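You operate a simulated robot arm through the tools that you are given. There is no shell and no other tool. Be economical: measure what you need, move in short steps, check, and stop when the job is done.

You run a simulated robot arm. Do the job below in one go: nothing can be reset, and whatever is moved stays where it is left.

JOB
Put three of the brass bushes from the long bench on the grate top. Take the wire basket on the top of the green belt and put it away on the top of the grey bench. Put the white pad on top of the carton on the top of the green belt. Take the brass round flange from the top of the green belt and leave it on the blue mark. Press the orange button three times. Pull the left bench drawer open. Do these in any order.

The check looks at the end state, three seconds after you hand in, the way a careful person would. Anything else that was tipped, shoved, dropped, spilled or broken makes it a failure.

ROBOT AND FRAMES
A 6-joint arm with a two-finger parallel gripper on a trunk, on a base that drives. Base frame: it is fixed to the floor where the robot stands at the start and does not move with it; the origin is under the middle of the robot, x ahead of it, y to its left, z up. Lengths are in mm, angles in rad, forces in N, time in s.
With the tool pointing down near the work surface it reaches from about 300 to 700 mm from the robot's upright axis, wherever it stands. Its first joint turns from -2.897 to 2.897 rad. Places, roughly: blue mark [-1900, -6300, 1000]; brass bush (2x2x2 cm) [400, 100, 900]; brass round flange (7x7x3 cm) [-2000, -7100, 1000]; carton (22x18x15 cm) [-2000, -6900, 1000]; grate top [-1900, 0, 800]; left bench drawer [-4800, -1400, 800]; orange button [-2300, -7300, 900]; top of the grey bench [-7000, 2000, 700]; white pad (7x12x3 cm) [-2000, -6700, 1000]; wire basket (30x23x18 cm) [-1800, -4800, 1000]. Payload 4.1 kg.
Tool frame: the origin (TCP) lies between the finger pads and is the grasp point; the fingertips stand 23 mm ahead of it; z points along the fingers, y is the line along which they close. The gripper opens to 94 mm. The fingers are 38 mm wide and 10 mm thick; the gripper's body (54 by 96 mm) begins 39 mm behind the TCP.
Orientation is that of the tool frame in the base frame, as a unit quaternion [x, y, z, w]. With the fingers straight down and closing along the base's y, the tool's x points along the base's -x, its y along +y and its z along -z.

CONTROLS
- The arm moves only by the tool play_rows. Its argument "commands" is a list of rows, each an object of numbers (a shift or turn left out is 0, a gripper value left out holds the last): "x", "y", "z": the shift along the tool's x, y, z in mm; "wx", "wy", "wz": the turn, a rotation vector about the tool's x, y, z in rad; "fingers": the opening in per cent of the stroke, from 0 (shut) to 100 (fully open). In form: [{"x": .., "y": .., "z": .., "wx": .., "wy": .., "wz": .., "fingers": ..}, ...]. A call has 1 to 10 rows; each row is the pose to reach, as a shift and turn from the pose commanded when the call began, along the tool's axes at that moment. Each row takes 0.2 s and may step no farther than 50 mm and 0.15 rad from the row before; otherwise, or with a gripper value out of range, the whole call is refused. A pose out of reach is approached as far as the arm can. The call stops where the force on the tool passes 40 N (or 10 N more than at its start, if that is more) or the arm is blocked; 0.2 s more then pass. The fingers move at their own pace (about 45 mm/s each) and stop on an object; they squeeze with about 21 N. The grip force told is the motor's: it shows also when the fingers shut on nothing. Time passes only in rows, and 0.2 s behind the last, so rows that repeat a pose let the fingers close. It gives the time, the measured TCP pose, the force on the tool (base axes), the opening and the grip force at its end, in the units of the frame above (readings bear some noise), with the torque about the TCP (base axes, N m) and any sound that the robot's microphone picked up.
- Cameras (640 x 400 px; columns grow to the right, rows downward): "scene" is now at [13.7, 161.7, 1457.4]; the picture's right is [-0.22, -0.98, 0.00], its down [-0.73, 0.17, -0.66] and it looks along [0.64, -0.14, -0.75] (base axes); focal length 250 px, centre (320, 200). "wrist" rides on the gripper at [86, 16, -74] in the tool frame; the picture's right is [-0.18, 0.98, 0.00], its down [-0.58, -0.11, -0.81] and it looks along [-0.79, -0.15, 0.59] (tool axes); focal length 243 px, centre (320, 200). There is no depth. A picture from a camera that has moved, and an enlarged one, comes with that camera's place and axes in the base frame and with its lens. The place of the scene camera against the robot may be out by one fixed shift of up to 18 mm in any direction.
- snapshot(camera): a new picture of that camera. It takes no simulated time.
- raise_lower(by): slides the trunk up (or, below 0, down) by that many mm; the arm and the scene camera ride with it, the base frame stays. It gives what a move gives, with no picture.
- steer(legs): drives the robot by 1 to 6 legs, each [ahead, turn to the left] in mm and rad, along the robot's own axes; the way and the turn of a leg run together, so that a leg with both is an arc; at most 1500 mm and 3.142 rad a leg. The arm and the cameras ride along, it lands a little off, and it stops where it bumps. It gives what a move gives.
- pan_tilt(pan, tilt): turns the head with the scene camera to pan (to the left, within 2.705 rad either way) and tilt (down, from -0.506 to 1.204), counted from straight ahead of the robot. It gives what a move gives.
- close_up(camera, box): a new picture of the part [left, top, right, bottom] of that camera's present view, enlarged. It takes no simulated time.
- close_job(): hands the job in; it is judged then, once.

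Work in short steps. Places have to be worked out from the pictures, the camera data and where the tool is seen: move nearer, look again, correct. Check each grasp and each placing, and mend what went wrong. You have 207 turns and 184 pictures in all, those below and enlarged ones among them. Open the gripper and draw the arm clear of the work before you hand the job in, unless the task says otherwise.

The tools are called by a JSON object that holds its "api" and its "payload". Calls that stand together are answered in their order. play_rows: Moves the arm, as the interface text tells. Its arguments: {"type":"object","properties":{"commands":{"type":"array"}},"required":["commands"]} The other tools are called the same way: raise_lower (by) slides the trunk up or down; steer (legs) drives the base; pan_tilt (pan, tilt) turns the head that bears the scene camera; snapshot (camera) takes a picture; close_up (camera, box) takes an enlarged picture of a part of a camera's view; close_job () hands the job in.

At the start:

```text
time: 0.0
position: [423.7, -72.0, 1102.8]
orientation: [0.0, 1.0, 0.0, -0.001]
wrist_force: [0.1, 0.3, 1.7]
torque: [0.02, 0.0, -0.04]
opening: 94.2
grip_force: 0.1
trunk travel left (down, up): [-425.0, 165.0]
robot x, y, heading: [0.0, 3.7, -0.004]
head pan, tilt: [-0.222, 0.852]
```

scene: 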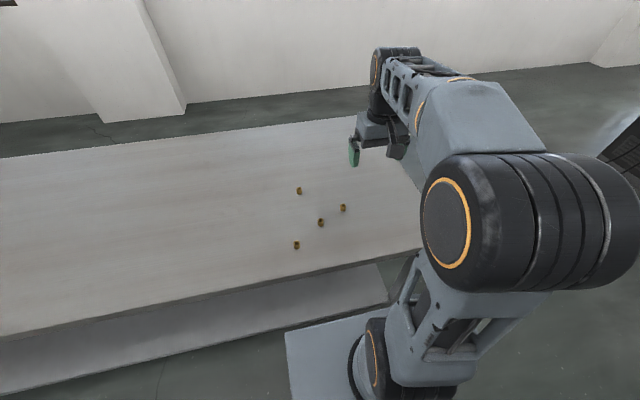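
wrist: 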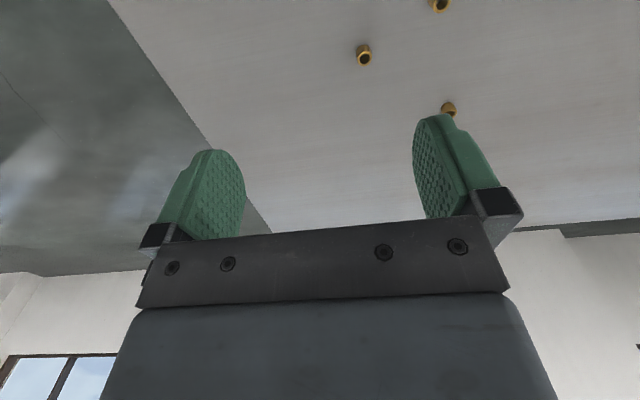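

The four bushes lie at about [478,-28], [572,88], [442,52] and [378,134], judging by the wrist view. I'll go above the first one at lower height and open, then look again.

{"api": "play_rows", "payload": {"commands": [{"x": -27, "y": 22, "z": 30, "fingers": 100}, {"x": -54, "y": 44, "z": 60}, {"x": -54, "y": 44, "z": 100}, {"x": -54, "y": 44, "z": 140}, {"x": -54, "y": 44, "z": 140}]}}

{"api": "snapshot", "payload": {"camera": "wrist"}}

{"api": "pan_tilt", "payload": {"pan": 2.7, "tilt": 0.5}}

{"api": "snapshot", "payload": {"camera": "scene"}}

```text
time: 1.2
position: [477.3, -27.1, 961.5]
orientation: [0.0, 1.0, 0.0, 0.0]
wrist_force: [1.5, 0.9, -0.5]
torque: [-0.01, 0.01, 0.0]
opening: 94.1
grip_force: 0.1
trunk travel left (down, up): [-425.0, 165.0]
robot x, y, heading: [0.3, -0.8, -0.002]
head pan, tilt: [-0.222, 0.852]
```

```text
181 pictures are left
camera wrist: at [390.1, -11.4, 1034.9], right [0.18, 0.98, 0.0], down [0.58, -0.11, 0.81], along [0.79, -0.15, -0.59], focal length 243 px, centre (320, 200)
```

wrist: 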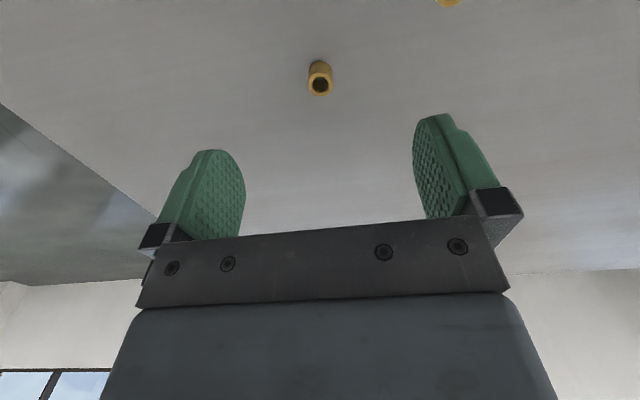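

```text
time: 3.8
position: [476.8, -27.8, 960.5]
orientation: [0.0, 1.0, 0.0, 0.001]
wrist_force: [0.0, -0.6, 0.5]
torque: [-0.02, 0.04, -0.01]
opening: 94.0
grip_force: 0.1
trunk travel left (down, up): [-425.0, 165.0]
robot x, y, heading: [2.5, 1.2, -0.0]
head pan, tilt: [2.7, 0.499]
```

```text
180 pictures are left
camera scene: at [-144.6, 217.8, 1487.5], right [0.43, 0.9, 0.0], down [0.43, -0.2, -0.88], along [-0.79, 0.38, -0.48], focal length 250 px, centre (320, 200)
```

scene: 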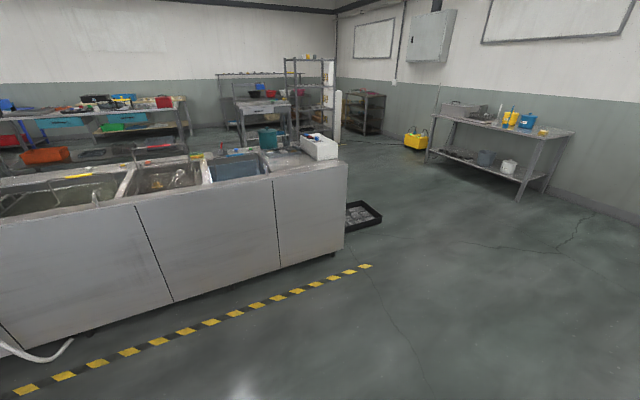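

The bush stands upright right under the TCP. I go down 85 mm and close.

{"api": "play_rows", "payload": {"commands": [{"z": 40}, {"z": 70}, {"z": 84}, {"z": 84, "fingers": 0}, {"z": 84, "fingers": 0}, {"z": 84, "fingers": 0}, {"z": 84, "fingers": 0}, {"z": 84, "fingers": 0}]}}

{"api": "snapshot", "payload": {"camera": "wrist"}}

```text
time: 5.5
position: [476.9, -28.4, 879.2]
orientation: [0.0, 1.0, -0.001, 0.001]
wrist_force: [0.2, -0.2, -0.1]
torque: [0.0, 0.01, -0.05]
opening: 16.8
grip_force: 21.1
trunk travel left (down, up): [-425.0, 165.0]
robot x, y, heading: [1.2, 2.4, -0.0]
head pan, tilt: [2.7, 0.499]
```

```text
179 pictures are left
camera wrist: at [390.7, -12.2, 952.8], right [0.18, 0.98, 0.0], down [0.58, -0.11, 0.81], along [0.79, -0.15, -0.59], focal length 243 px, centre (320, 200)
```

wrist: 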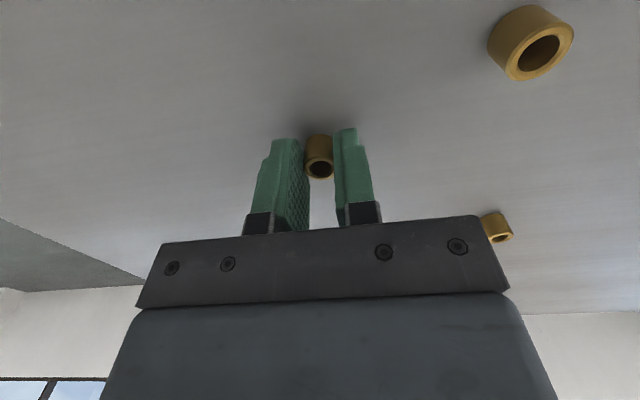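

The bush is gripped (16.8 mm). I lift it, back off, turn around and look at the grate.

{"api": "play_rows", "payload": {"commands": [{"z": -40}, {"z": -90}, {"z": -140}, {"z": -190}, {"x": 40, "z": -230}, {"x": 80, "z": -250}]}}

{"api": "steer", "payload": {"legs": [[-600, 0], [0, 3.1416], [500, 0]]}}

{"api": "pan_tilt", "payload": {"pan": 0.0, "tilt": 0.7}}

{"api": "snapshot", "payload": {"camera": "scene"}}

```text
refused: row 5 steps farther than a row can; nothing moved
```

```text
refused: 3.1416 is not a number from -3.14159 to 3.14159
```

```text
time: 8.0
position: [477.2, -29.0, 877.8]
orientation: [-0.001, 1.0, 0.0, 0.0]
wrist_force: [0.3, 0.4, -0.4]
torque: [-0.01, -0.01, -0.02]
opening: 16.8
grip_force: 20.7
trunk travel left (down, up): [-425.0, 165.0]
robot x, y, heading: [-1.4, -0.2, -0.003]
head pan, tilt: [0.0, 0.7]
```

```text
178 pictures are left
camera scene: at [22.5, 178.9, 1469.8], right [0.0, -1.0, 0.0], down [-0.64, 0.0, -0.76], along [0.76, 0.0, -0.64], focal length 250 px, centre (320, 200)
```

scene: 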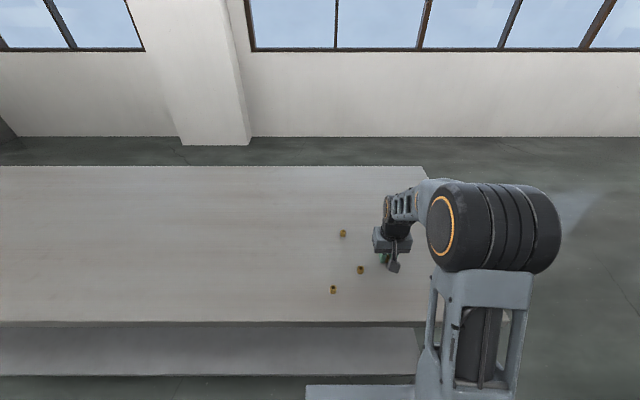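

The steps were too large and everything was refused; nothing was dragged. I lift in smaller steps first.

{"api": "play_rows", "payload": {"commands": [{"z": -40}, {"z": -85}, {"z": -130}, {"z": -175}, {"x": 20, "z": -215}, {"x": 60, "z": -240}, {"x": 100, "z": -250}]}}

```text
time: 9.6
position: [380.0, -28.4, 1132.1]
orientation: [0.001, 1.0, 0.0, 0.0]
wrist_force: [-0.8, -0.1, -1.0]
torque: [-0.02, -0.01, -0.05]
opening: 0.1
grip_force: 20.7
trunk travel left (down, up): [-425.0, 165.0]
robot x, y, heading: [3.2, -0.7, 0.004]
head pan, tilt: [0.0, 0.7]
```

The opening reads 0.1, so the bush slipped out. I look where it is.

{"api": "snapshot", "payload": {"camera": "wrist"}}

{"api": "close_up", "payload": {"camera": "scene", "box": [240, 160, 440, 330]}}

```text
177 pictures are left
camera wrist: at [292.1, -13.0, 1204.8], right [0.18, 0.98, 0.0], down [0.58, -0.11, 0.81], along [0.79, -0.15, -0.59], focal length 243 px, centre (320, 200)
```

wrist: 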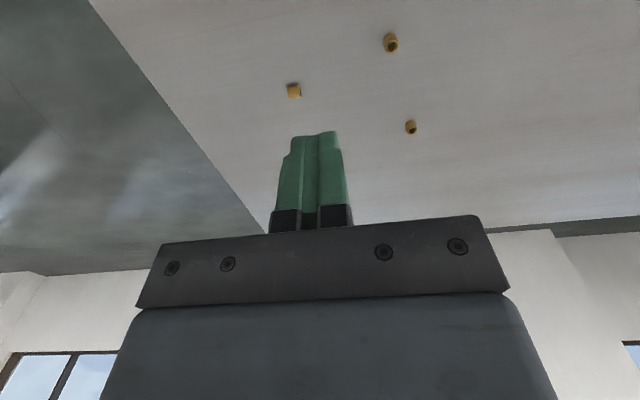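

```text
2.35 times, centred on (340, 245) of scene
camera zoom: at [22.2, 178.9, 1469.8], right [0.0, -1.0, 0.0], down [-0.64, 0.0, -0.77], along [0.77, 0.0, -0.64], focal length 590 px, centre (273, 94)
```

zoom: 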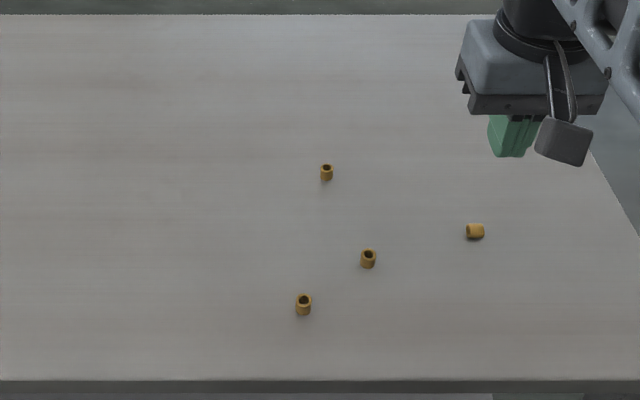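

It lies on its side now near [480,-90]; harmless. I'll grip deeper next time: go over the upright bush at about [437,51] and recheck.

{"api": "play_rows", "payload": {"commands": [{"x": -20, "y": 28, "z": 35, "fingers": 60}, {"x": -40, "y": 56, "z": 70}, {"x": -57, "y": 79, "z": 105}, {"x": -57, "y": 79, "z": 140}, {"x": -57, "y": 79, "z": 175}, {"x": -57, "y": 79, "z": 195}, {"x": -57, "y": 79, "z": 195}]}}

{"api": "snapshot", "payload": {"camera": "wrist"}}

```text
time: 11.2
position: [434.5, 53.0, 932.0]
orientation: [-0.001, 1.0, 0.001, 0.0]
wrist_force: [-0.2, -0.9, 0.2]
torque: [-0.03, -0.02, 0.02]
opening: 56.5
grip_force: 0.1
trunk travel left (down, up): [-425.0, 165.0]
robot x, y, heading: [1.1, 3.3, 0.002]
head pan, tilt: [0.0, 0.7]
```

```text
175 pictures are left
camera wrist: at [347.3, 68.0, 1006.6], right [0.18, 0.98, 0.0], down [0.58, -0.11, 0.81], along [0.79, -0.15, -0.59], focal length 243 px, centre (320, 200)
```

wrist: 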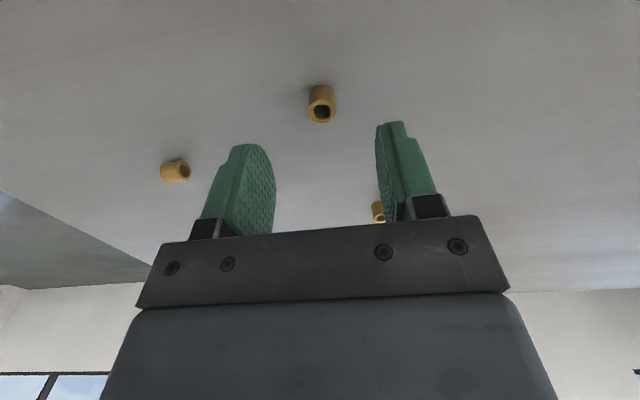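

The bush is at about [438,51]. I descend deeper this time, with small last steps, then close.

{"api": "play_rows", "payload": {"commands": [{"x": -3, "y": -2, "z": 30}, {"x": -3, "y": -2, "z": 50}, {"x": -3, "y": -2, "z": 55}, {"x": -3, "y": -2, "z": 58}, {"x": -3, "y": -2, "z": 60}]}}

```text
time: 12.3
position: [438.1, 48.6, 873.2]
orientation: [0.0, 1.0, 0.0, 0.0]
wrist_force: [0.1, -0.4, -0.4]
torque: [0.01, -0.02, -0.01]
opening: 56.3
grip_force: 0.1
trunk travel left (down, up): [-425.0, 165.0]
robot x, y, heading: [-2.9, -1.3, 0.001]
head pan, tilt: [0.0, 0.7]
```

No contact yet; a few millimetres more, watching the force.

{"api": "play_rows", "payload": {"commands": [{"z": 1}, {"z": 2}, {"z": 3}, {"z": 4}]}}

```text
time: 13.4
position: [437.3, 49.3, 872.3]
orientation: [-0.001, 1.0, 0.0, 0.004]
wrist_force: [-10.4, -1.2, 21.1]
torque: [-0.09, 0.62, 0.07]
opening: 56.0
grip_force: 0.0
trunk travel left (down, up): [-425.0, 165.0]
robot x, y, heading: [-2.0, -1.5, 0.001]
head pan, tilt: [0.0, 0.7]
stopped in row 4: the force on the tool passed its limit (the readings are from after the stop); the commanded pose is now the measured one
```

The tips touch the table. I raise 1.5 mm and close, then lift a little.

{"api": "play_rows", "payload": {"commands": [{"z": -1.5, "fingers": 0}, {"z": -1.5}, {"z": -1.5}, {"z": -1.5}, {"z": -1.5}, {"z": -1.5}, {"z": -11}, {"z": -21}, {"z": -21}]}}

{"api": "snapshot", "payload": {"camera": "wrist"}}

```text
time: 15.4
position: [439.3, 48.9, 891.6]
orientation: [0.001, 1.0, 0.0, 0.003]
wrist_force: [-0.1, -1.1, 0.4]
torque: [0.0, 0.02, 0.02]
opening: 17.1
grip_force: 20.9
trunk travel left (down, up): [-425.0, 165.0]
robot x, y, heading: [-0.0, -0.7, 0.001]
head pan, tilt: [0.0, 0.7]
```

```text
174 pictures are left
camera wrist: at [352.3, 65.0, 966.1], right [0.18, 0.98, 0.0], down [0.58, -0.11, 0.81], along [0.8, -0.15, -0.59], focal length 243 px, centre (320, 200)
```

wrist: 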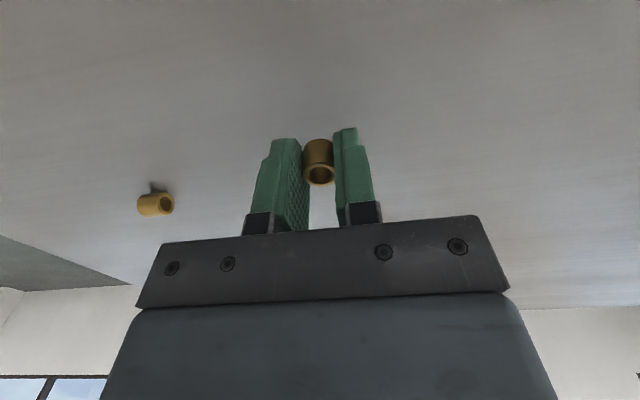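

The bush hangs between the pads. I lift more gently.

{"api": "play_rows", "payload": {"commands": [{"z": -15}, {"z": -35}, {"z": -60}, {"z": -85}, {"z": -110}, {"z": -135}, {"z": -160}, {"z": -185}, {"z": -205}, {"z": -210}]}}

```text
time: 17.6
position: [437.5, 48.8, 1102.2]
orientation: [0.0, 1.0, 0.0, 0.003]
wrist_force: [-0.2, -0.4, 0.0]
torque: [0.0, 0.0, 0.03]
opening: 16.9
grip_force: 21.0
trunk travel left (down, up): [-425.0, 165.0]
robot x, y, heading: [1.1, -0.7, -0.002]
head pan, tilt: [0.0, 0.7]
```

Still held. I back off, turn around and drive partway to the grate.

{"api": "steer", "payload": {"legs": [[-600, 0], [0, 3.1416], [350, 0]]}}

```text
refused: 3.1416 is not a number from -3.14159 to 3.14159
```

Retry with a turn just below the limit.

{"api": "steer", "payload": {"legs": [[-600, 0], [0, 3.14], [350, 0]]}}

{"api": "snapshot", "payload": {"camera": "scene"}}

```text
time: 30.3
position: [-1401.8, -63.7, 1100.5]
orientation: [1.0, 0.011, -0.002, 0.0]
wrist_force: [-0.5, 0.5, -0.8]
torque: [-0.02, -0.01, 0.01]
opening: 17.0
grip_force: 21.0
trunk travel left (down, up): [-425.0, 165.0]
robot x, y, heading: [-965.3, -3.8, -3.12]
head pan, tilt: [0.0, 0.7]
```

```text
173 pictures are left
camera scene: at [-989.7, -159.5, 1469.8], right [-0.02, 1.0, 0.0], down [0.64, 0.02, -0.76], along [-0.76, -0.02, -0.64], focal length 250 px, centre (320, 200)
```

scene: 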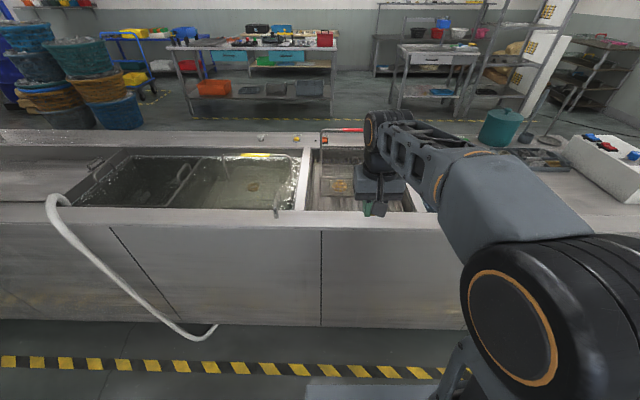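

The grate should be in the basin near pixel (360,185), partly behind the arm. I zoom in.

{"api": "close_up", "payload": {"camera": "scene", "box": [240, 110, 480, 260]}}

{"api": "snapshot", "payload": {"camera": "wrist"}}

```text
2.67 times, centred on (360, 185) of scene
camera zoom: at [-989.7, -159.5, 1469.8], right [-0.02, 1.0, 0.0], down [0.64, 0.02, -0.76], along [-0.76, -0.02, -0.64], focal length 668 px, centre (213, 240)
```

zoom: 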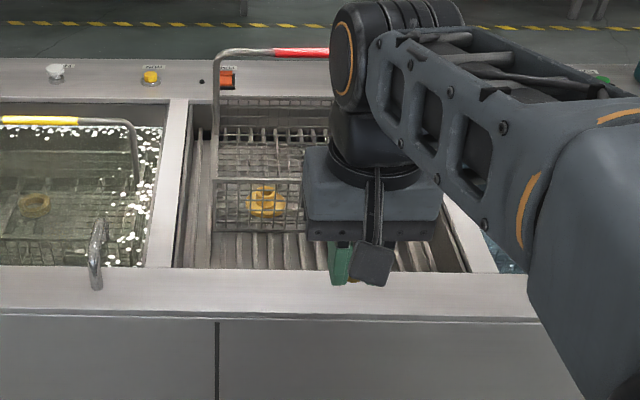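

```text
171 pictures are left
camera wrist: at [-1315.9, -78.0, 1174.8], right [-0.16, -0.99, 0.0], down [-0.58, 0.1, 0.81], along [-0.8, 0.13, -0.59], focal length 243 px, centre (320, 200)
```

wrist: 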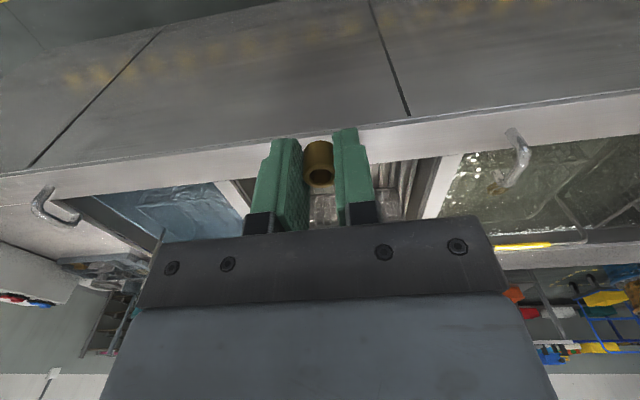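

The grate is slatted in a recessed basin and holds another basket. A strip in front of it is free. I drive 320 mm closer and look with the wrist camera.

{"api": "steer", "payload": {"legs": [[300, 0]]}}

{"api": "snapshot", "payload": {"camera": "wrist"}}

{"api": "snapshot", "payload": {"camera": "scene"}}

```text
time: 32.4
position: [-1701.0, -69.9, 1101.3]
orientation: [1.0, 0.012, -0.003, 0.0]
wrist_force: [0.3, 0.9, -0.5]
torque: [-0.01, 0.01, 0.01]
opening: 17.0
grip_force: 20.8
trunk travel left (down, up): [-425.0, 165.0]
robot x, y, heading: [-1260.8, -10.0, -3.118]
head pan, tilt: [0.0, 0.7]
```

```text
170 pictures are left
camera wrist: at [-1613.1, -84.7, 1174.8], right [-0.16, -0.99, 0.0], down [-0.58, 0.1, 0.81], along [-0.8, 0.13, -0.59], focal length 243 px, centre (320, 200)
```

wrist: 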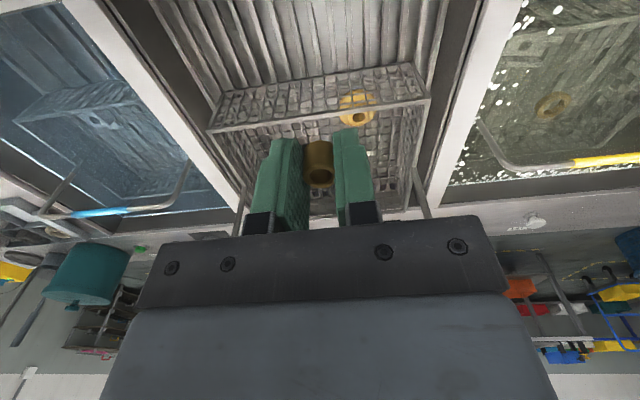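

```text
169 pictures are left
camera scene: at [-1287.1, -166.5, 1469.8], right [-0.02, 1.0, 0.0], down [0.64, 0.01, -0.76], along [-0.76, -0.02, -0.64], focal length 250 px, centre (320, 200)
```

scene: 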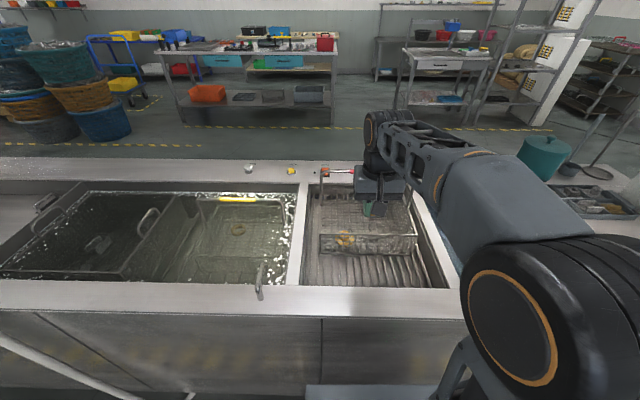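

The free slatted strip spans about x -1660 to -1800. I zoom to see the slats.

{"api": "close_up", "payload": {"camera": "wrist", "box": [140, 0, 480, 212]}}

{"api": "close_up", "payload": {"camera": "scene", "box": [280, 180, 480, 305]}}

```text
1.88 times, centred on (310, 106) of wrist
camera zoom: at [-1613.1, -84.7, 1174.8], right [-0.16, -0.99, 0.0], down [-0.58, 0.1, 0.81], along [-0.8, 0.13, -0.59], focal length 457 px, centre (339, 377)
```

zoom: 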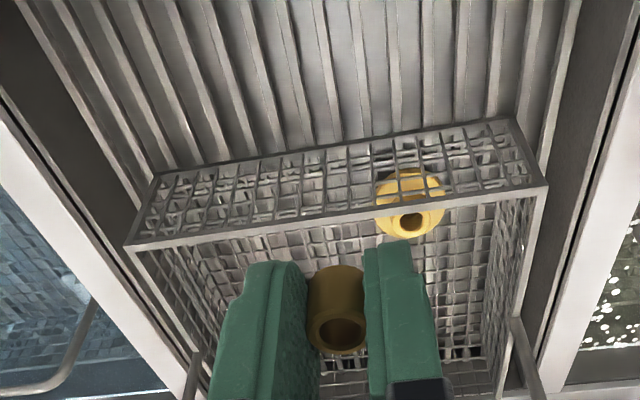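

```text
3.20 times, centred on (380, 242) of scene
camera zoom: at [-1287.1, -166.5, 1469.8], right [-0.02, 1.0, 0.0], down [0.64, 0.01, -0.76], along [-0.76, -0.02, -0.64], focal length 802 px, centre (128, 64)
```

zoom: 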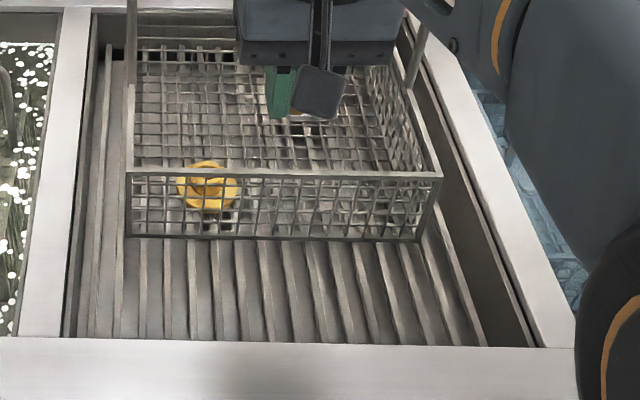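

I descend to about z 930 over x -1728 to see the slats close up.

{"api": "play_rows", "payload": {"commands": [{"x": -13, "z": 30}, {"x": -26, "z": 60}, {"x": -26, "z": 100}, {"x": -26, "z": 140}, {"x": -26, "z": 170}, {"x": -26, "z": 175}]}}

{"api": "snapshot", "payload": {"camera": "wrist"}}

```text
time: 33.8
position: [-1724.8, -70.2, 925.5]
orientation: [1.0, 0.012, -0.003, 0.0]
wrist_force: [0.2, 0.5, -0.6]
torque: [-0.02, 0.03, -0.01]
opening: 16.6
grip_force: 21.0
trunk travel left (down, up): [-425.0, 165.0]
robot x, y, heading: [-1264.2, -10.9, -3.118]
head pan, tilt: [0.0, 0.7]
```

```text
166 pictures are left
camera wrist: at [-1638.0, -84.1, 999.5], right [-0.16, -0.99, 0.0], down [-0.58, 0.1, 0.81], along [-0.8, 0.13, -0.59], focal length 243 px, centre (320, 200)
```

wrist: 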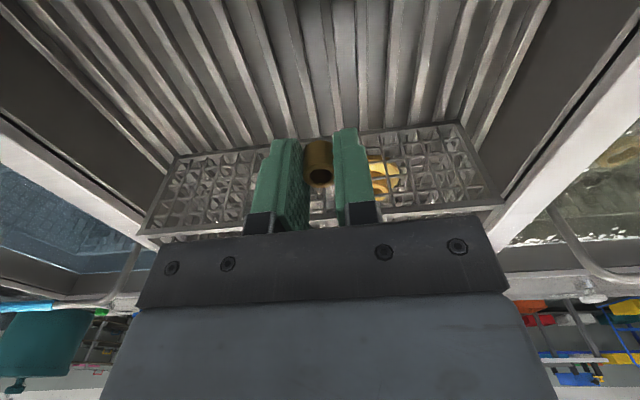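

{"api": "close_up", "payload": {"camera": "wrist", "box": [200, 0, 440, 150]}}

```text
2.67 times, centred on (320, 75) of wrist
camera zoom: at [-1638.0, -84.1, 999.5], right [-0.16, -0.99, 0.0], down [-0.58, 0.1, 0.81], along [-0.8, 0.13, -0.59], focal length 647 px, centre (320, 533)
```

zoom: 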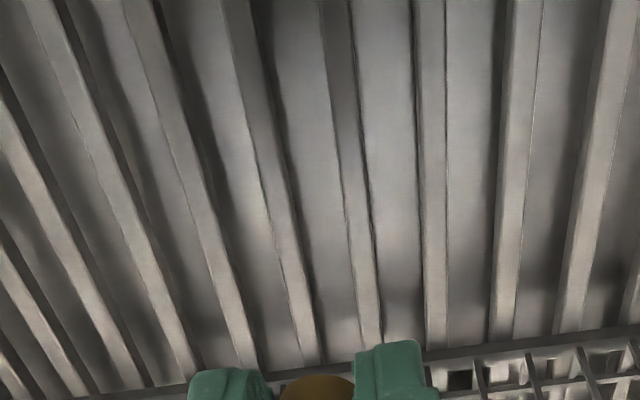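

Bars about 7 mm wide with a ~24 mm pitch; I must stand the bush centred on a bar. The nearest bar is about 8.5 mm to tool +y. I shift and descend partway, then look.

{"api": "play_rows", "payload": {"commands": [{"y": 8.5, "z": 20}, {"y": 8.5, "z": 50}, {"y": 8.5, "z": 75}, {"y": 8.5, "z": 75}]}}

{"api": "close_up", "payload": {"camera": "wrist", "box": [220, 50, 420, 175]}}

```text
time: 34.8
position: [-1725.9, -79.5, 850.6]
orientation: [1.0, 0.011, -0.002, 0.0]
wrist_force: [-0.7, 0.2, 0.0]
torque: [0.02, -0.01, 0.01]
opening: 16.7
grip_force: 21.0
trunk travel left (down, up): [-425.0, 165.0]
robot x, y, heading: [-1259.9, -11.8, -3.121]
head pan, tilt: [0.0, 0.7]
```

```text
3.20 times, centred on (320, 112) of wrist
camera zoom: at [-1639.6, -93.7, 925.8], right [-0.16, -0.99, 0.0], down [-0.58, 0.1, 0.81], along [-0.8, 0.13, -0.59], focal length 776 px, centre (320, 480)
```

zoom: 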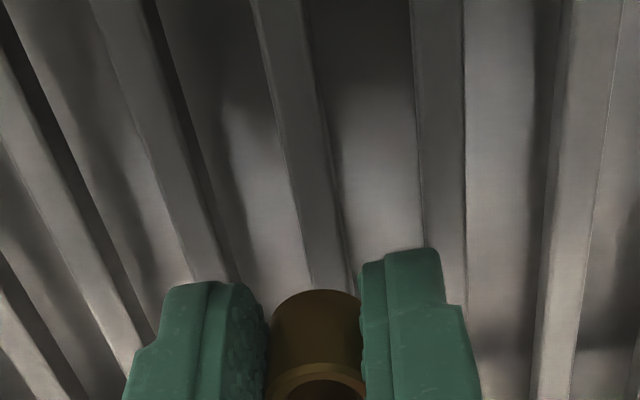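

The bar lines up under the bush if the grate top is near z 800. I descend slowly to find contact.

{"api": "play_rows", "payload": {"commands": [{"z": 12}, {"z": 20}, {"z": 22}, {"z": 24}, {"z": 26}]}}

{"api": "close_up", "payload": {"camera": "wrist", "box": [220, 50, 420, 175]}}

```text
time: 36.0
position: [-1726.5, -80.1, 826.9]
orientation: [1.0, 0.012, -0.003, 0.0]
wrist_force: [-0.2, 0.4, 0.9]
torque: [0.0, 0.01, 0.0]
opening: 16.8
grip_force: 20.9
trunk travel left (down, up): [-425.0, 165.0]
robot x, y, heading: [-1261.7, -8.8, -3.12]
head pan, tilt: [0.0, 0.7]
```

```text
3.20 times, centred on (320, 112) of wrist
camera zoom: at [-1640.2, -94.1, 899.5], right [-0.16, -0.99, 0.0], down [-0.58, 0.1, 0.81], along [-0.8, 0.13, -0.59], focal length 776 px, centre (320, 480)
```

zoom: 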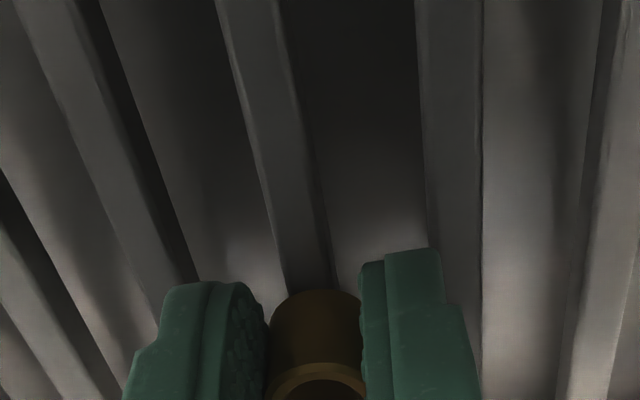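

The bush is about 1.2 mm right of the bar centre; I correct and lower further.

{"api": "play_rows", "payload": {"commands": [{"y": -1.2}, {"y": -1.2, "z": 2}, {"y": -1.2, "z": 4}, {"y": -1.2, "z": 6}, {"y": -1.2, "z": 8}, {"y": -1.2, "z": 10}]}}

{"api": "close_up", "payload": {"camera": "wrist", "box": [220, 50, 420, 175]}}

```text
time: 37.0
position: [-1727.6, -79.5, 822.7]
orientation: [1.0, 0.011, -0.007, 0.0]
wrist_force: [3.6, 1.2, 21.2]
torque: [0.08, -0.26, 0.01]
opening: 16.5
grip_force: 21.4
trunk travel left (down, up): [-425.0, 165.0]
robot x, y, heading: [-1262.2, -12.9, -3.117]
head pan, tilt: [0.0, 0.7]
stopped in row 5: the force on the tool passed its limit (the readings are from after the stop); the commanded pose is now the measured one
```

```text
3.20 times, centred on (320, 112) of wrist
camera zoom: at [-1641.0, -92.8, 896.2], right [-0.16, -0.99, 0.0], down [-0.57, 0.1, 0.81], along [-0.8, 0.13, -0.58], focal length 776 px, centre (320, 480)
```

zoom: 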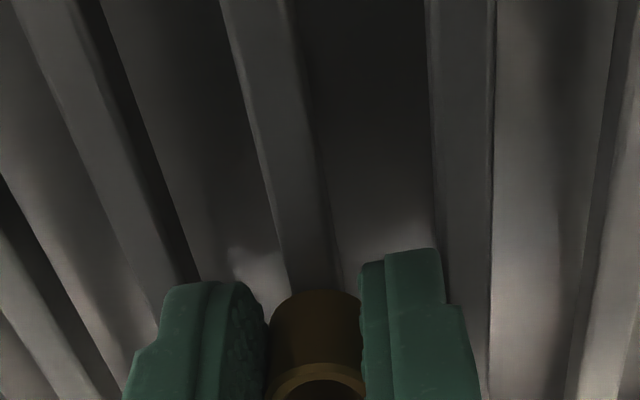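

Contact at about z 800 with the bush centred on the bar. I relieve the load and open gently.

{"api": "play_rows", "payload": {"commands": [{"z": -0.8, "fingers": 18}, {"z": -0.8, "fingers": 20}, {"z": -0.8, "fingers": 23}, {"z": -0.8, "fingers": 27}, {"z": -0.8, "fingers": 31}, {"z": -0.8, "fingers": 31}]}}

{"api": "snapshot", "payload": {"camera": "wrist"}}

```text
time: 38.3
position: [-1729.1, -80.2, 824.0]
orientation: [1.0, 0.011, -0.008, 0.002]
wrist_force: [3.3, -2.8, 15.5]
torque: [0.21, -0.34, -0.31]
opening: 27.9
grip_force: 0.0
trunk travel left (down, up): [-425.0, 165.0]
robot x, y, heading: [-1262.8, -12.0, -3.121]
head pan, tilt: [0.0, 0.7]
stopped in row 6: the force on the tool passed its limit (the readings are from after the stop); the commanded pose is now the measured one
```

```text
161 pictures are left
camera wrist: at [-1641.8, -94.0, 896.1], right [-0.16, -0.99, 0.01], down [-0.57, 0.1, 0.82], along [-0.81, 0.13, -0.58], focal length 243 px, centre (320, 200)
```

wrist: 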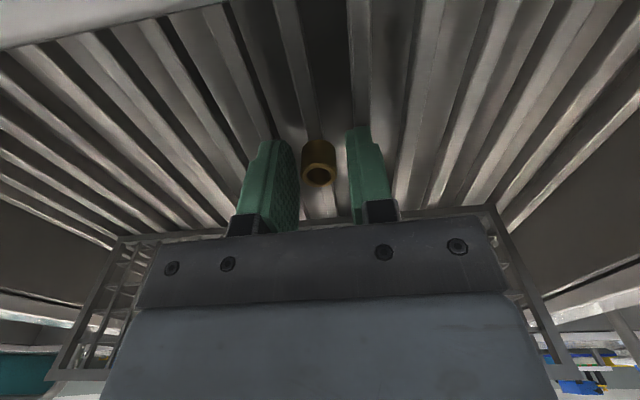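

The bush stands on the bar; a fingertip likely brushes a bar. I lift straight up slowly.

{"api": "play_rows", "payload": {"commands": [{"z": -3}, {"z": -8}, {"z": -16}, {"z": -30}, {"z": -60}, {"z": -100}]}}

{"api": "close_up", "payload": {"camera": "wrist", "box": [200, 0, 440, 150]}}

```text
time: 39.7
position: [-1727.4, -79.6, 923.0]
orientation: [1.0, 0.011, -0.006, 0.002]
wrist_force: [0.2, -0.3, 0.5]
torque: [0.03, 0.01, 0.03]
opening: 29.1
grip_force: 0.0
trunk travel left (down, up): [-425.0, 165.0]
robot x, y, heading: [-1261.8, -9.8, -3.119]
head pan, tilt: [0.0, 0.7]
```

```text
2.67 times, centred on (320, 75) of wrist
camera zoom: at [-1641.2, -92.8, 995.7], right [-0.16, -0.99, 0.0], down [-0.57, 0.1, 0.81], along [-0.8, 0.13, -0.58], focal length 647 px, centre (320, 533)
```

zoom: 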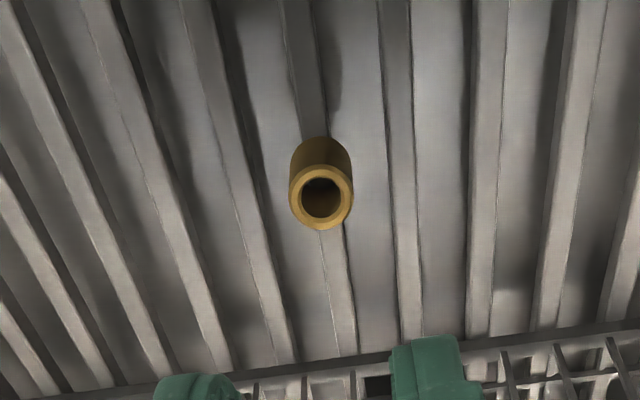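

First bush is standing well. I raise the arm and go back to the bench.

{"api": "play_rows", "payload": {"commands": [{"z": -45}, {"z": -90}, {"z": -135}, {"z": -175, "fingers": 60}]}}

{"api": "steer", "payload": {"legs": [[-550, 0], [0, 3.12], [720, 0]]}}

{"api": "snapshot", "payload": {"camera": "wrist"}}

{"api": "snapshot", "payload": {"camera": "scene"}}

```text
time: 40.7
position: [-1726.0, -79.0, 1099.5]
orientation: [1.0, 0.011, -0.006, 0.002]
wrist_force: [0.4, -0.5, -0.8]
torque: [0.04, -0.02, 0.03]
opening: 56.3
grip_force: 0.0
trunk travel left (down, up): [-425.0, 165.0]
robot x, y, heading: [-1263.7, -12.6, -3.12]
head pan, tilt: [0.0, 0.7]
```

```text
time: 54.7
position: [484.4, 10.3, 1099.4]
orientation: [0.021, 1.0, 0.0, 0.007]
wrist_force: [1.1, -0.2, 0.3]
torque: [-0.02, -0.03, 0.03]
opening: 56.4
grip_force: 0.1
trunk travel left (down, up): [-425.0, 165.0]
robot x, y, heading: [16.5, -28.2, -0.044]
head pan, tilt: [0.0, 0.7]
```

```text
159 pictures are left
camera wrist: at [397.3, 29.7, 1172.1], right [0.23, 0.97, 0.0], down [0.57, -0.13, 0.81], along [0.79, -0.18, -0.58], focal length 243 px, centre (320, 200)
```

wrist: 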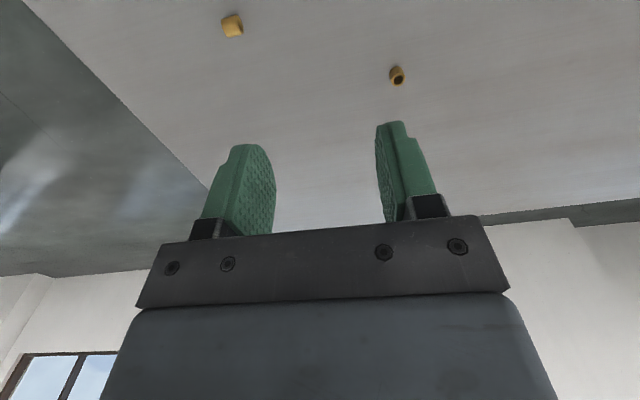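

```text
158 pictures are left
camera scene: at [47.8, 151.2, 1469.8], right [-0.04, -1.0, 0.0], down [-0.64, 0.03, -0.76], along [0.76, -0.03, -0.64], focal length 250 px, centre (320, 200)
```

scene: 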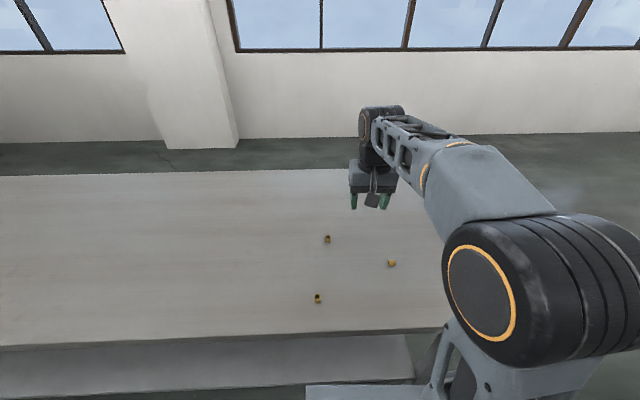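

The next upright bush is at about [575,89]. I go above it, also trimming the small tilt.

{"api": "play_rows", "payload": {"commands": [{"x": -29, "y": 27, "z": 25, "wy": 0.014}, {"x": -58, "y": 54, "z": 50, "wy": 0.014}, {"x": -88, "y": 83, "z": 75, "wy": 0.014}, {"x": -88, "y": 83, "z": 120, "wy": 0.014}, {"x": -88, "y": 83, "z": 160, "wy": 0.014}, {"x": -88, "y": 83, "z": 170, "wy": 0.014}]}}

{"api": "snapshot", "payload": {"camera": "wrist"}}

```text
time: 56.1
position: [576.5, 88.6, 929.6]
orientation: [0.021, 1.0, 0.0, 0.0]
wrist_force: [0.5, -1.0, -0.6]
torque: [-0.01, 0.02, -0.04]
opening: 56.3
grip_force: 0.0
trunk travel left (down, up): [-425.0, 165.0]
robot x, y, heading: [19.2, -27.9, -0.036]
head pan, tilt: [0.0, 0.7]
```

```text
157 pictures are left
camera wrist: at [490.0, 108.4, 1003.5], right [0.23, 0.97, 0.0], down [0.58, -0.13, 0.81], along [0.79, -0.18, -0.59], focal length 243 px, centre (320, 200)
```

wrist: 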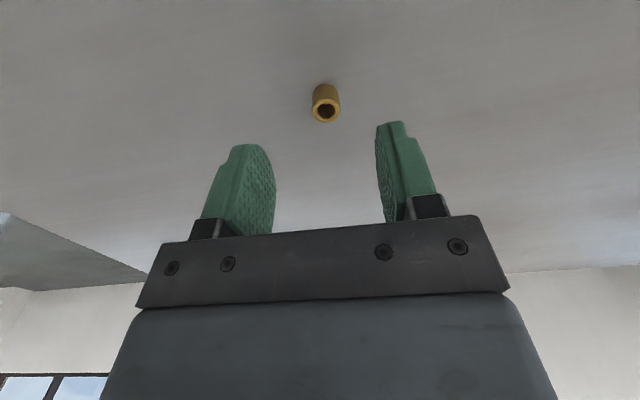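

Slight correction (+4 y, +3 ahead), then down to just above the table and close.

{"api": "play_rows", "payload": {"commands": [{"x": -3, "y": 4, "z": 25}, {"x": -3, "y": 4, "z": 45}, {"x": -3, "y": 4, "z": 54}, {"x": -3, "y": 4, "z": 56}, {"x": -3, "y": 4, "z": 56, "fingers": 0}, {"x": -3, "y": 4, "z": 56}, {"x": -3, "y": 4, "z": 56}, {"x": -3, "y": 4, "z": 56}, {"x": -3, "y": 4, "z": 56}]}}

{"api": "close_up", "payload": {"camera": "wrist", "box": [220, 80, 420, 205]}}

```text
time: 58.1
position: [580.6, 92.0, 873.6]
orientation: [0.021, 1.0, 0.001, -0.002]
wrist_force: [0.6, -0.6, -0.7]
torque: [0.0, 0.03, 0.02]
opening: 16.8
grip_force: 20.5
trunk travel left (down, up): [-425.0, 165.0]
robot x, y, heading: [17.3, -27.1, -0.035]
head pan, tilt: [0.0, 0.7]
```

```text
3.20 times, centred on (320, 142) of wrist
camera zoom: at [494.9, 112.7, 947.9], right [0.23, 0.97, 0.0], down [0.58, -0.13, 0.81], along [0.79, -0.18, -0.59], focal length 776 px, centre (320, 384)
```

zoom: 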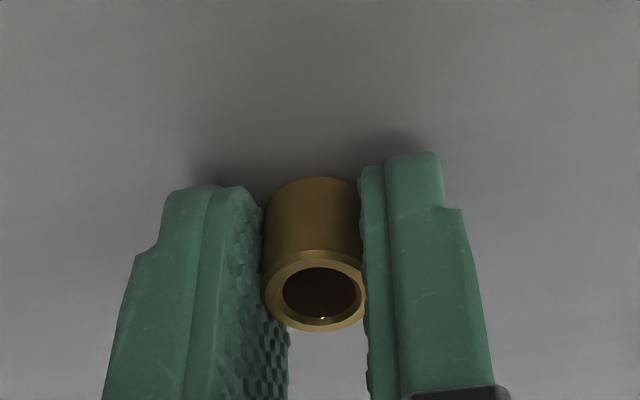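

Good grip. I lift gently.

{"api": "play_rows", "payload": {"commands": [{"z": -8}, {"z": -25}, {"z": -50}, {"z": -75}, {"z": -100}, {"z": -125}, {"z": -150}, {"z": -175}, {"z": -200}, {"z": -220}]}}

```text
time: 60.3
position: [580.6, 94.1, 1094.1]
orientation: [0.022, 1.0, 0.001, -0.001]
wrist_force: [0.4, -0.8, -0.1]
torque: [0.02, 0.0, 0.01]
opening: 17.0
grip_force: 21.2
trunk travel left (down, up): [-425.0, 165.0]
robot x, y, heading: [19.3, -27.6, -0.039]
head pan, tilt: [0.0, 0.7]
```

Held. I back off, turn right around and drive to the grate so the TCP lands over the front strip.

{"api": "steer", "payload": {"legs": [[-600, 0], [0, -3.1], [585, 0]]}}

{"api": "snapshot", "payload": {"camera": "wrist"}}

```text
time: 73.7
position: [-1712.5, -223.6, 1092.9]
orientation: [0.999, 0.035, 0.0, 0.001]
wrist_force: [0.4, 0.1, -1.1]
torque: [0.01, 0.01, 0.01]
opening: 16.4
grip_force: 20.8
trunk travel left (down, up): [-425.0, 165.0]
robot x, y, heading: [-1170.7, -41.0, -3.073]
head pan, tilt: [0.0, 0.7]
```

```text
155 pictures are left
camera wrist: at [-1626.8, -233.5, 1168.3], right [-0.12, -0.99, 0.0], down [-0.59, 0.07, 0.81], along [-0.8, 0.09, -0.59], focal length 243 px, centre (320, 200)
```

wrist: 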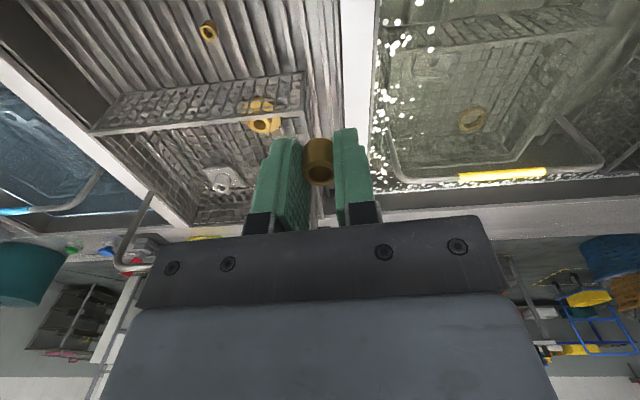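

I move over y ≈ -128, trim the yaw, and descend to z ≈ 925.

{"api": "play_rows", "payload": {"commands": [{"x": -3, "y": -32, "z": 10, "wz": 0.07}, {"x": -6, "y": -64, "z": 30, "wz": 0.07}, {"x": -9, "y": -96, "z": 50, "wz": 0.07}, {"x": -9, "y": -96, "z": 90, "wz": 0.07}, {"x": -9, "y": -96, "z": 130, "wz": 0.07}, {"x": -9, "y": -96, "z": 168, "wz": 0.07}, {"x": -9, "y": -96, "z": 168, "wz": 0.07}]}}

{"api": "close_up", "payload": {"camera": "wrist", "box": [200, 0, 440, 150]}}

```text
time: 75.3
position: [-1729.3, -126.3, 925.8]
orientation: [1.0, 0.0, 0.001, 0.001]
wrist_force: [0.0, -0.1, -0.1]
torque: [-0.01, -0.01, 0.04]
opening: 16.5
grip_force: 20.5
trunk travel left (down, up): [-425.0, 165.0]
robot x, y, heading: [-1167.0, -41.7, -3.075]
head pan, tilt: [0.0, 0.7]
```

```text
2.67 times, centred on (320, 75) of wrist
camera zoom: at [-1643.6, -142.8, 1000.6], right [-0.19, -0.98, 0.0], down [-0.58, 0.11, 0.81], along [-0.79, 0.15, -0.59], focal length 647 px, centre (320, 533)
```

zoom: 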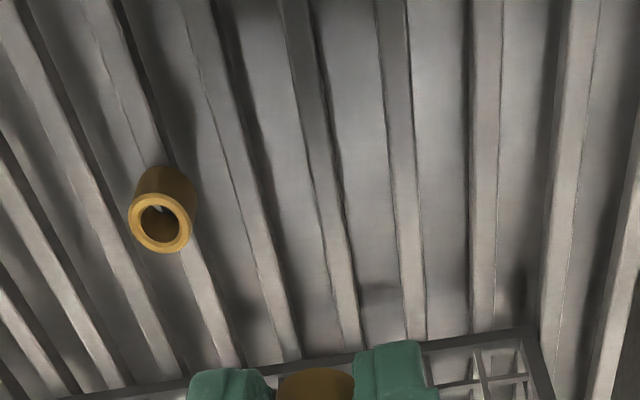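

A bar lies right under the bush. I descend to just above contact and check.

{"api": "play_rows", "payload": {"commands": [{"z": 45}, {"z": 80}, {"z": 95}, {"z": 99}, {"z": 99}]}}

{"api": "close_up", "payload": {"camera": "wrist", "box": [220, 50, 420, 175]}}

```text
time: 76.5
position: [-1730.3, -129.2, 825.9]
orientation: [1.0, -0.001, 0.001, 0.0]
wrist_force: [0.7, 0.0, 0.0]
torque: [-0.01, -0.02, -0.04]
opening: 16.4
grip_force: 21.2
trunk travel left (down, up): [-425.0, 165.0]
robot x, y, heading: [-1170.5, -40.7, -3.068]
head pan, tilt: [0.0, 0.7]
```

```text
3.20 times, centred on (320, 112) of wrist
camera zoom: at [-1643.8, -144.8, 900.3], right [-0.19, -0.98, 0.0], down [-0.58, 0.11, 0.81], along [-0.79, 0.15, -0.59], focal length 776 px, centre (320, 480)
```

zoom: 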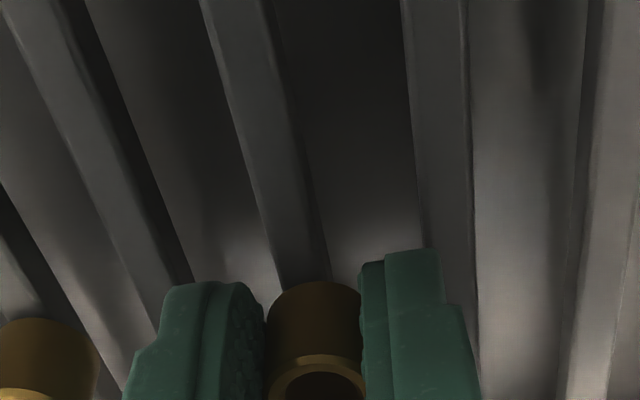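

0.8 mm off; I correct and lower to contact.

{"api": "play_rows", "payload": {"commands": [{"y": -0.8}, {"y": -0.8, "z": 1.5}, {"y": -0.8, "z": 3}, {"y": -0.8, "z": 4.5}, {"y": -0.8, "z": 6}, {"y": -0.8, "z": 7.5}]}}

```text
time: 77.9
position: [-1728.4, -126.7, 823.8]
orientation: [1.0, -0.001, -0.004, 0.002]
wrist_force: [5.9, 0.1, 31.3]
torque: [0.1, -0.25, -0.05]
opening: 16.5
grip_force: 21.4
trunk travel left (down, up): [-425.0, 165.0]
robot x, y, heading: [-1164.0, -40.4, -3.067]
head pan, tilt: [0.0, 0.7]
```

Contact with ~31 N. I back off 2.5 mm to unload and check the force.

{"api": "play_rows", "payload": {"commands": [{"z": -1.5}, {"z": -2.5}, {"z": -2.5}]}}

{"api": "close_up", "payload": {"camera": "wrist", "box": [220, 50, 420, 175]}}

```text
time: 78.7
position: [-1729.2, -127.1, 823.6]
orientation: [1.0, 0.0, -0.002, 0.001]
wrist_force: [-2.4, -4.1, 29.0]
torque: [-0.01, -0.08, -0.07]
opening: 16.5
grip_force: 20.9
trunk travel left (down, up): [-425.0, 165.0]
robot x, y, heading: [-1166.8, -45.7, -3.073]
head pan, tilt: [0.0, 0.7]
```

```text
3.20 times, centred on (320, 112) of wrist
camera zoom: at [-1642.9, -143.6, 897.0], right [-0.18, -0.98, 0.0], down [-0.58, 0.11, 0.81], along [-0.79, 0.15, -0.59], focal length 776 px, centre (320, 480)
```

zoom: 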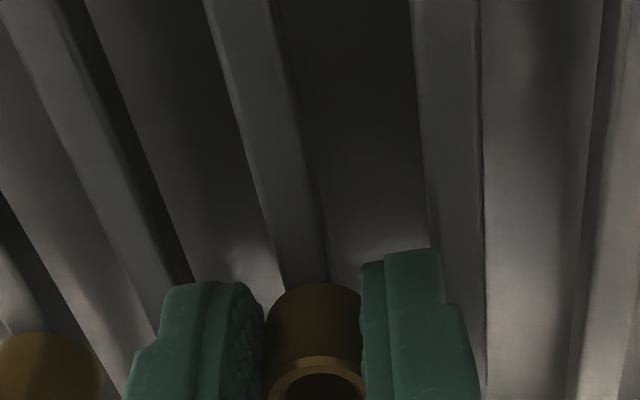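

Still loaded; aligned well. I unload 2 mm more and open slightly.

{"api": "play_rows", "payload": {"commands": [{"z": -1}, {"z": -1.8}, {"z": -1.8, "fingers": 18}, {"z": -1.8, "fingers": 20}, {"z": -1.8, "fingers": 22}, {"z": -1.8, "fingers": 25}, {"z": -1.8, "fingers": 25}]}}

{"api": "close_up", "payload": {"camera": "wrist", "box": [220, 50, 420, 175]}}

```text
time: 80.3
position: [-1728.8, -125.8, 822.0]
orientation: [1.0, 0.0, 0.001, 0.0]
wrist_force: [1.8, -2.4, 5.5]
torque: [0.0, 0.07, 0.05]
opening: 22.3
grip_force: 0.0
trunk travel left (down, up): [-425.0, 165.0]
robot x, y, heading: [-1167.7, -43.9, -3.074]
head pan, tilt: [0.0, 0.7]
```

```text
3.20 times, centred on (320, 112) of wrist
camera zoom: at [-1642.5, -142.7, 897.5], right [-0.19, -0.98, 0.0], down [-0.58, 0.11, 0.8], along [-0.79, 0.15, -0.59], focal length 776 px, centre (320, 480)
```

zoom: 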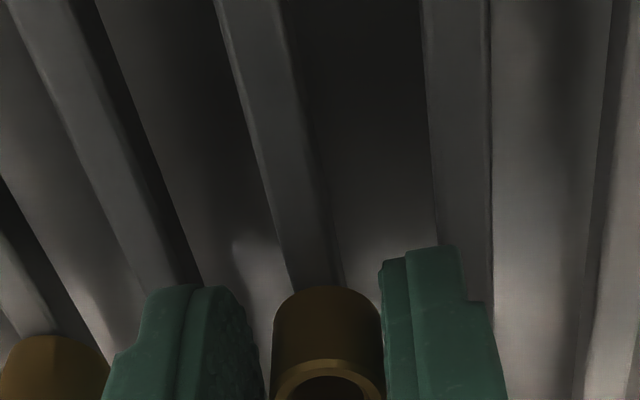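

Released; the right pad is close, so I open slightly more and lift straight up.

{"api": "play_rows", "payload": {"commands": [{"z": -0.5, "fingers": 28}, {"z": -3, "fingers": 29}, {"z": -8}, {"z": -16}, {"z": -35}, {"z": -70}, {"z": -105}]}}

{"api": "close_up", "payload": {"camera": "wrist", "box": [200, 0, 440, 150]}}

```text
time: 81.9
position: [-1729.4, -128.3, 927.6]
orientation: [1.0, 0.0, 0.0, 0.001]
wrist_force: [-0.1, 0.6, -0.5]
torque: [0.0, 0.01, 0.02]
opening: 27.3
grip_force: 0.1
trunk travel left (down, up): [-425.0, 165.0]
robot x, y, heading: [-1168.4, -39.7, -3.072]
head pan, tilt: [0.0, 0.7]
```

```text
2.67 times, centred on (320, 75) of wrist
camera zoom: at [-1643.7, -143.9, 1001.8], right [-0.19, -0.98, 0.0], down [-0.58, 0.11, 0.81], along [-0.79, 0.15, -0.59], focal length 647 px, centre (320, 533)
```

zoom: 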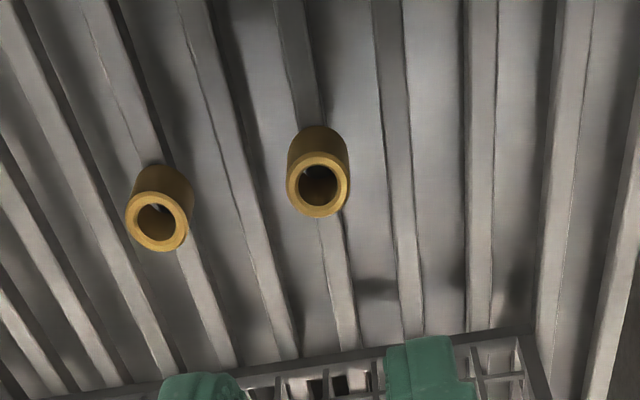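

Both stand. I raise and return for the third bush.

{"api": "play_rows", "payload": {"commands": [{"z": -45}, {"z": -90}, {"z": -135}, {"z": -170, "fingers": 60}]}}

{"api": "steer", "payload": {"legs": [[-550, 0], [0, 3.08], [600, 0]]}}

{"api": "snapshot", "payload": {"camera": "scene"}}

```text
time: 82.9
position: [-1730.2, -129.2, 1095.6]
orientation: [1.0, -0.001, 0.002, 0.0]
wrist_force: [0.6, -0.3, -0.3]
torque: [0.01, 0.0, -0.01]
opening: 56.6
grip_force: 0.0
trunk travel left (down, up): [-425.0, 165.0]
robot x, y, heading: [-1169.2, -39.8, -3.069]
head pan, tilt: [0.0, 0.7]
```

```text
time: 96.3
position: [548.1, 78.2, 1096.7]
orientation: [0.022, 1.0, 0.001, 0.0]
wrist_force: [0.2, 0.7, 0.2]
torque: [0.0, -0.02, -0.01]
opening: 56.3
grip_force: 0.0
trunk travel left (down, up): [-425.0, 165.0]
robot x, y, heading: [-19.1, 18.0, 0.023]
head pan, tilt: [0.0, 0.7]
```

```text
149 pictures are left
camera scene: at [1.1, 196.3, 1469.8], right [0.03, -1.0, 0.0], down [-0.64, -0.02, -0.76], along [0.76, 0.02, -0.64], focal length 250 px, centre (320, 200)
```

scene: 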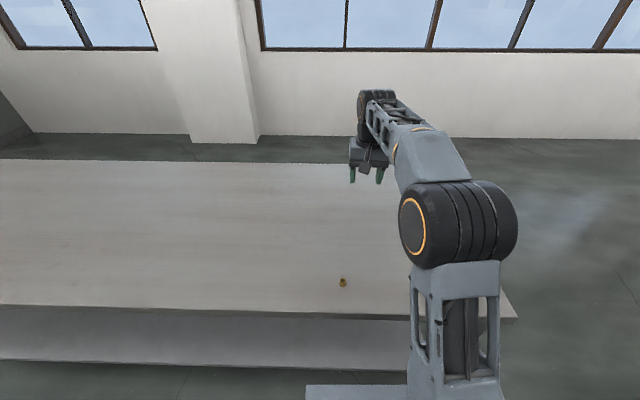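

Only the third bush is in view at about [378,130] (the lying one is behind the arm). I move over it.

{"api": "play_rows", "payload": {"commands": [{"x": 43, "y": 12}, {"x": 86, "y": 24}, {"x": 129, "y": 36, "z": 10}, {"x": 172, "y": 47, "z": 30}, {"x": 172, "y": 47, "z": 75}, {"x": 172, "y": 47, "z": 120}, {"x": 172, "y": 47, "z": 150}, {"x": 172, "y": 47, "z": 150}]}}

{"api": "snapshot", "payload": {"camera": "wrist"}}

```text
time: 98.1
position: [379.3, 132.6, 947.1]
orientation: [0.023, 1.0, 0.001, 0.0]
wrist_force: [0.6, 0.3, 0.2]
torque: [-0.04, 0.01, -0.01]
opening: 56.5
grip_force: 0.0
trunk travel left (down, up): [-425.0, 165.0]
robot x, y, heading: [-17.4, 17.6, 0.029]
head pan, tilt: [0.0, 0.7]
```

```text
148 pictures are left
camera wrist: at [293.7, 153.5, 1022.0], right [0.23, 0.97, 0.0], down [0.58, -0.14, 0.81], along [0.78, -0.18, -0.59], focal length 243 px, centre (320, 200)
```

wrist: 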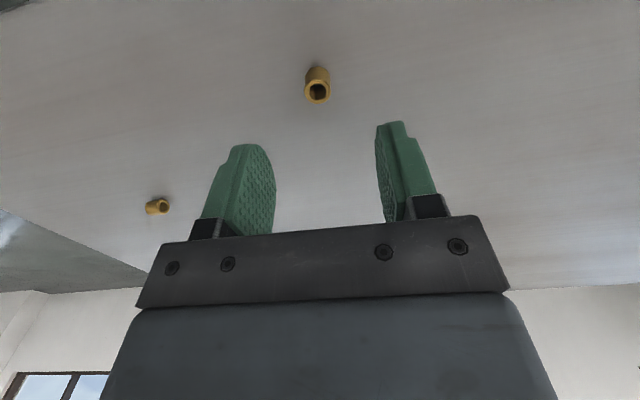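

Aligned within 2 mm. I descend and grip.

{"api": "play_rows", "payload": {"commands": [{"x": 2, "y": -1, "z": 35}, {"x": 2, "y": -1, "z": 60}, {"x": 2, "y": -1, "z": 70}, {"x": 2, "y": -1, "z": 73}, {"x": 2, "y": -1, "z": 73, "fingers": 0}, {"x": 2, "y": -1, "z": 73}, {"x": 2, "y": -1, "z": 73}, {"x": 2, "y": -1, "z": 73}, {"x": 2, "y": -1, "z": 73}]}}

```text
time: 100.1
position: [377.0, 134.4, 875.0]
orientation: [0.022, 1.0, 0.001, 0.0]
wrist_force: [0.0, -0.2, 1.0]
torque: [0.0, -0.01, -0.01]
opening: 16.9
grip_force: 21.0
trunk travel left (down, up): [-425.0, 165.0]
robot x, y, heading: [-18.7, 16.7, 0.029]
head pan, tilt: [0.0, 0.7]
```

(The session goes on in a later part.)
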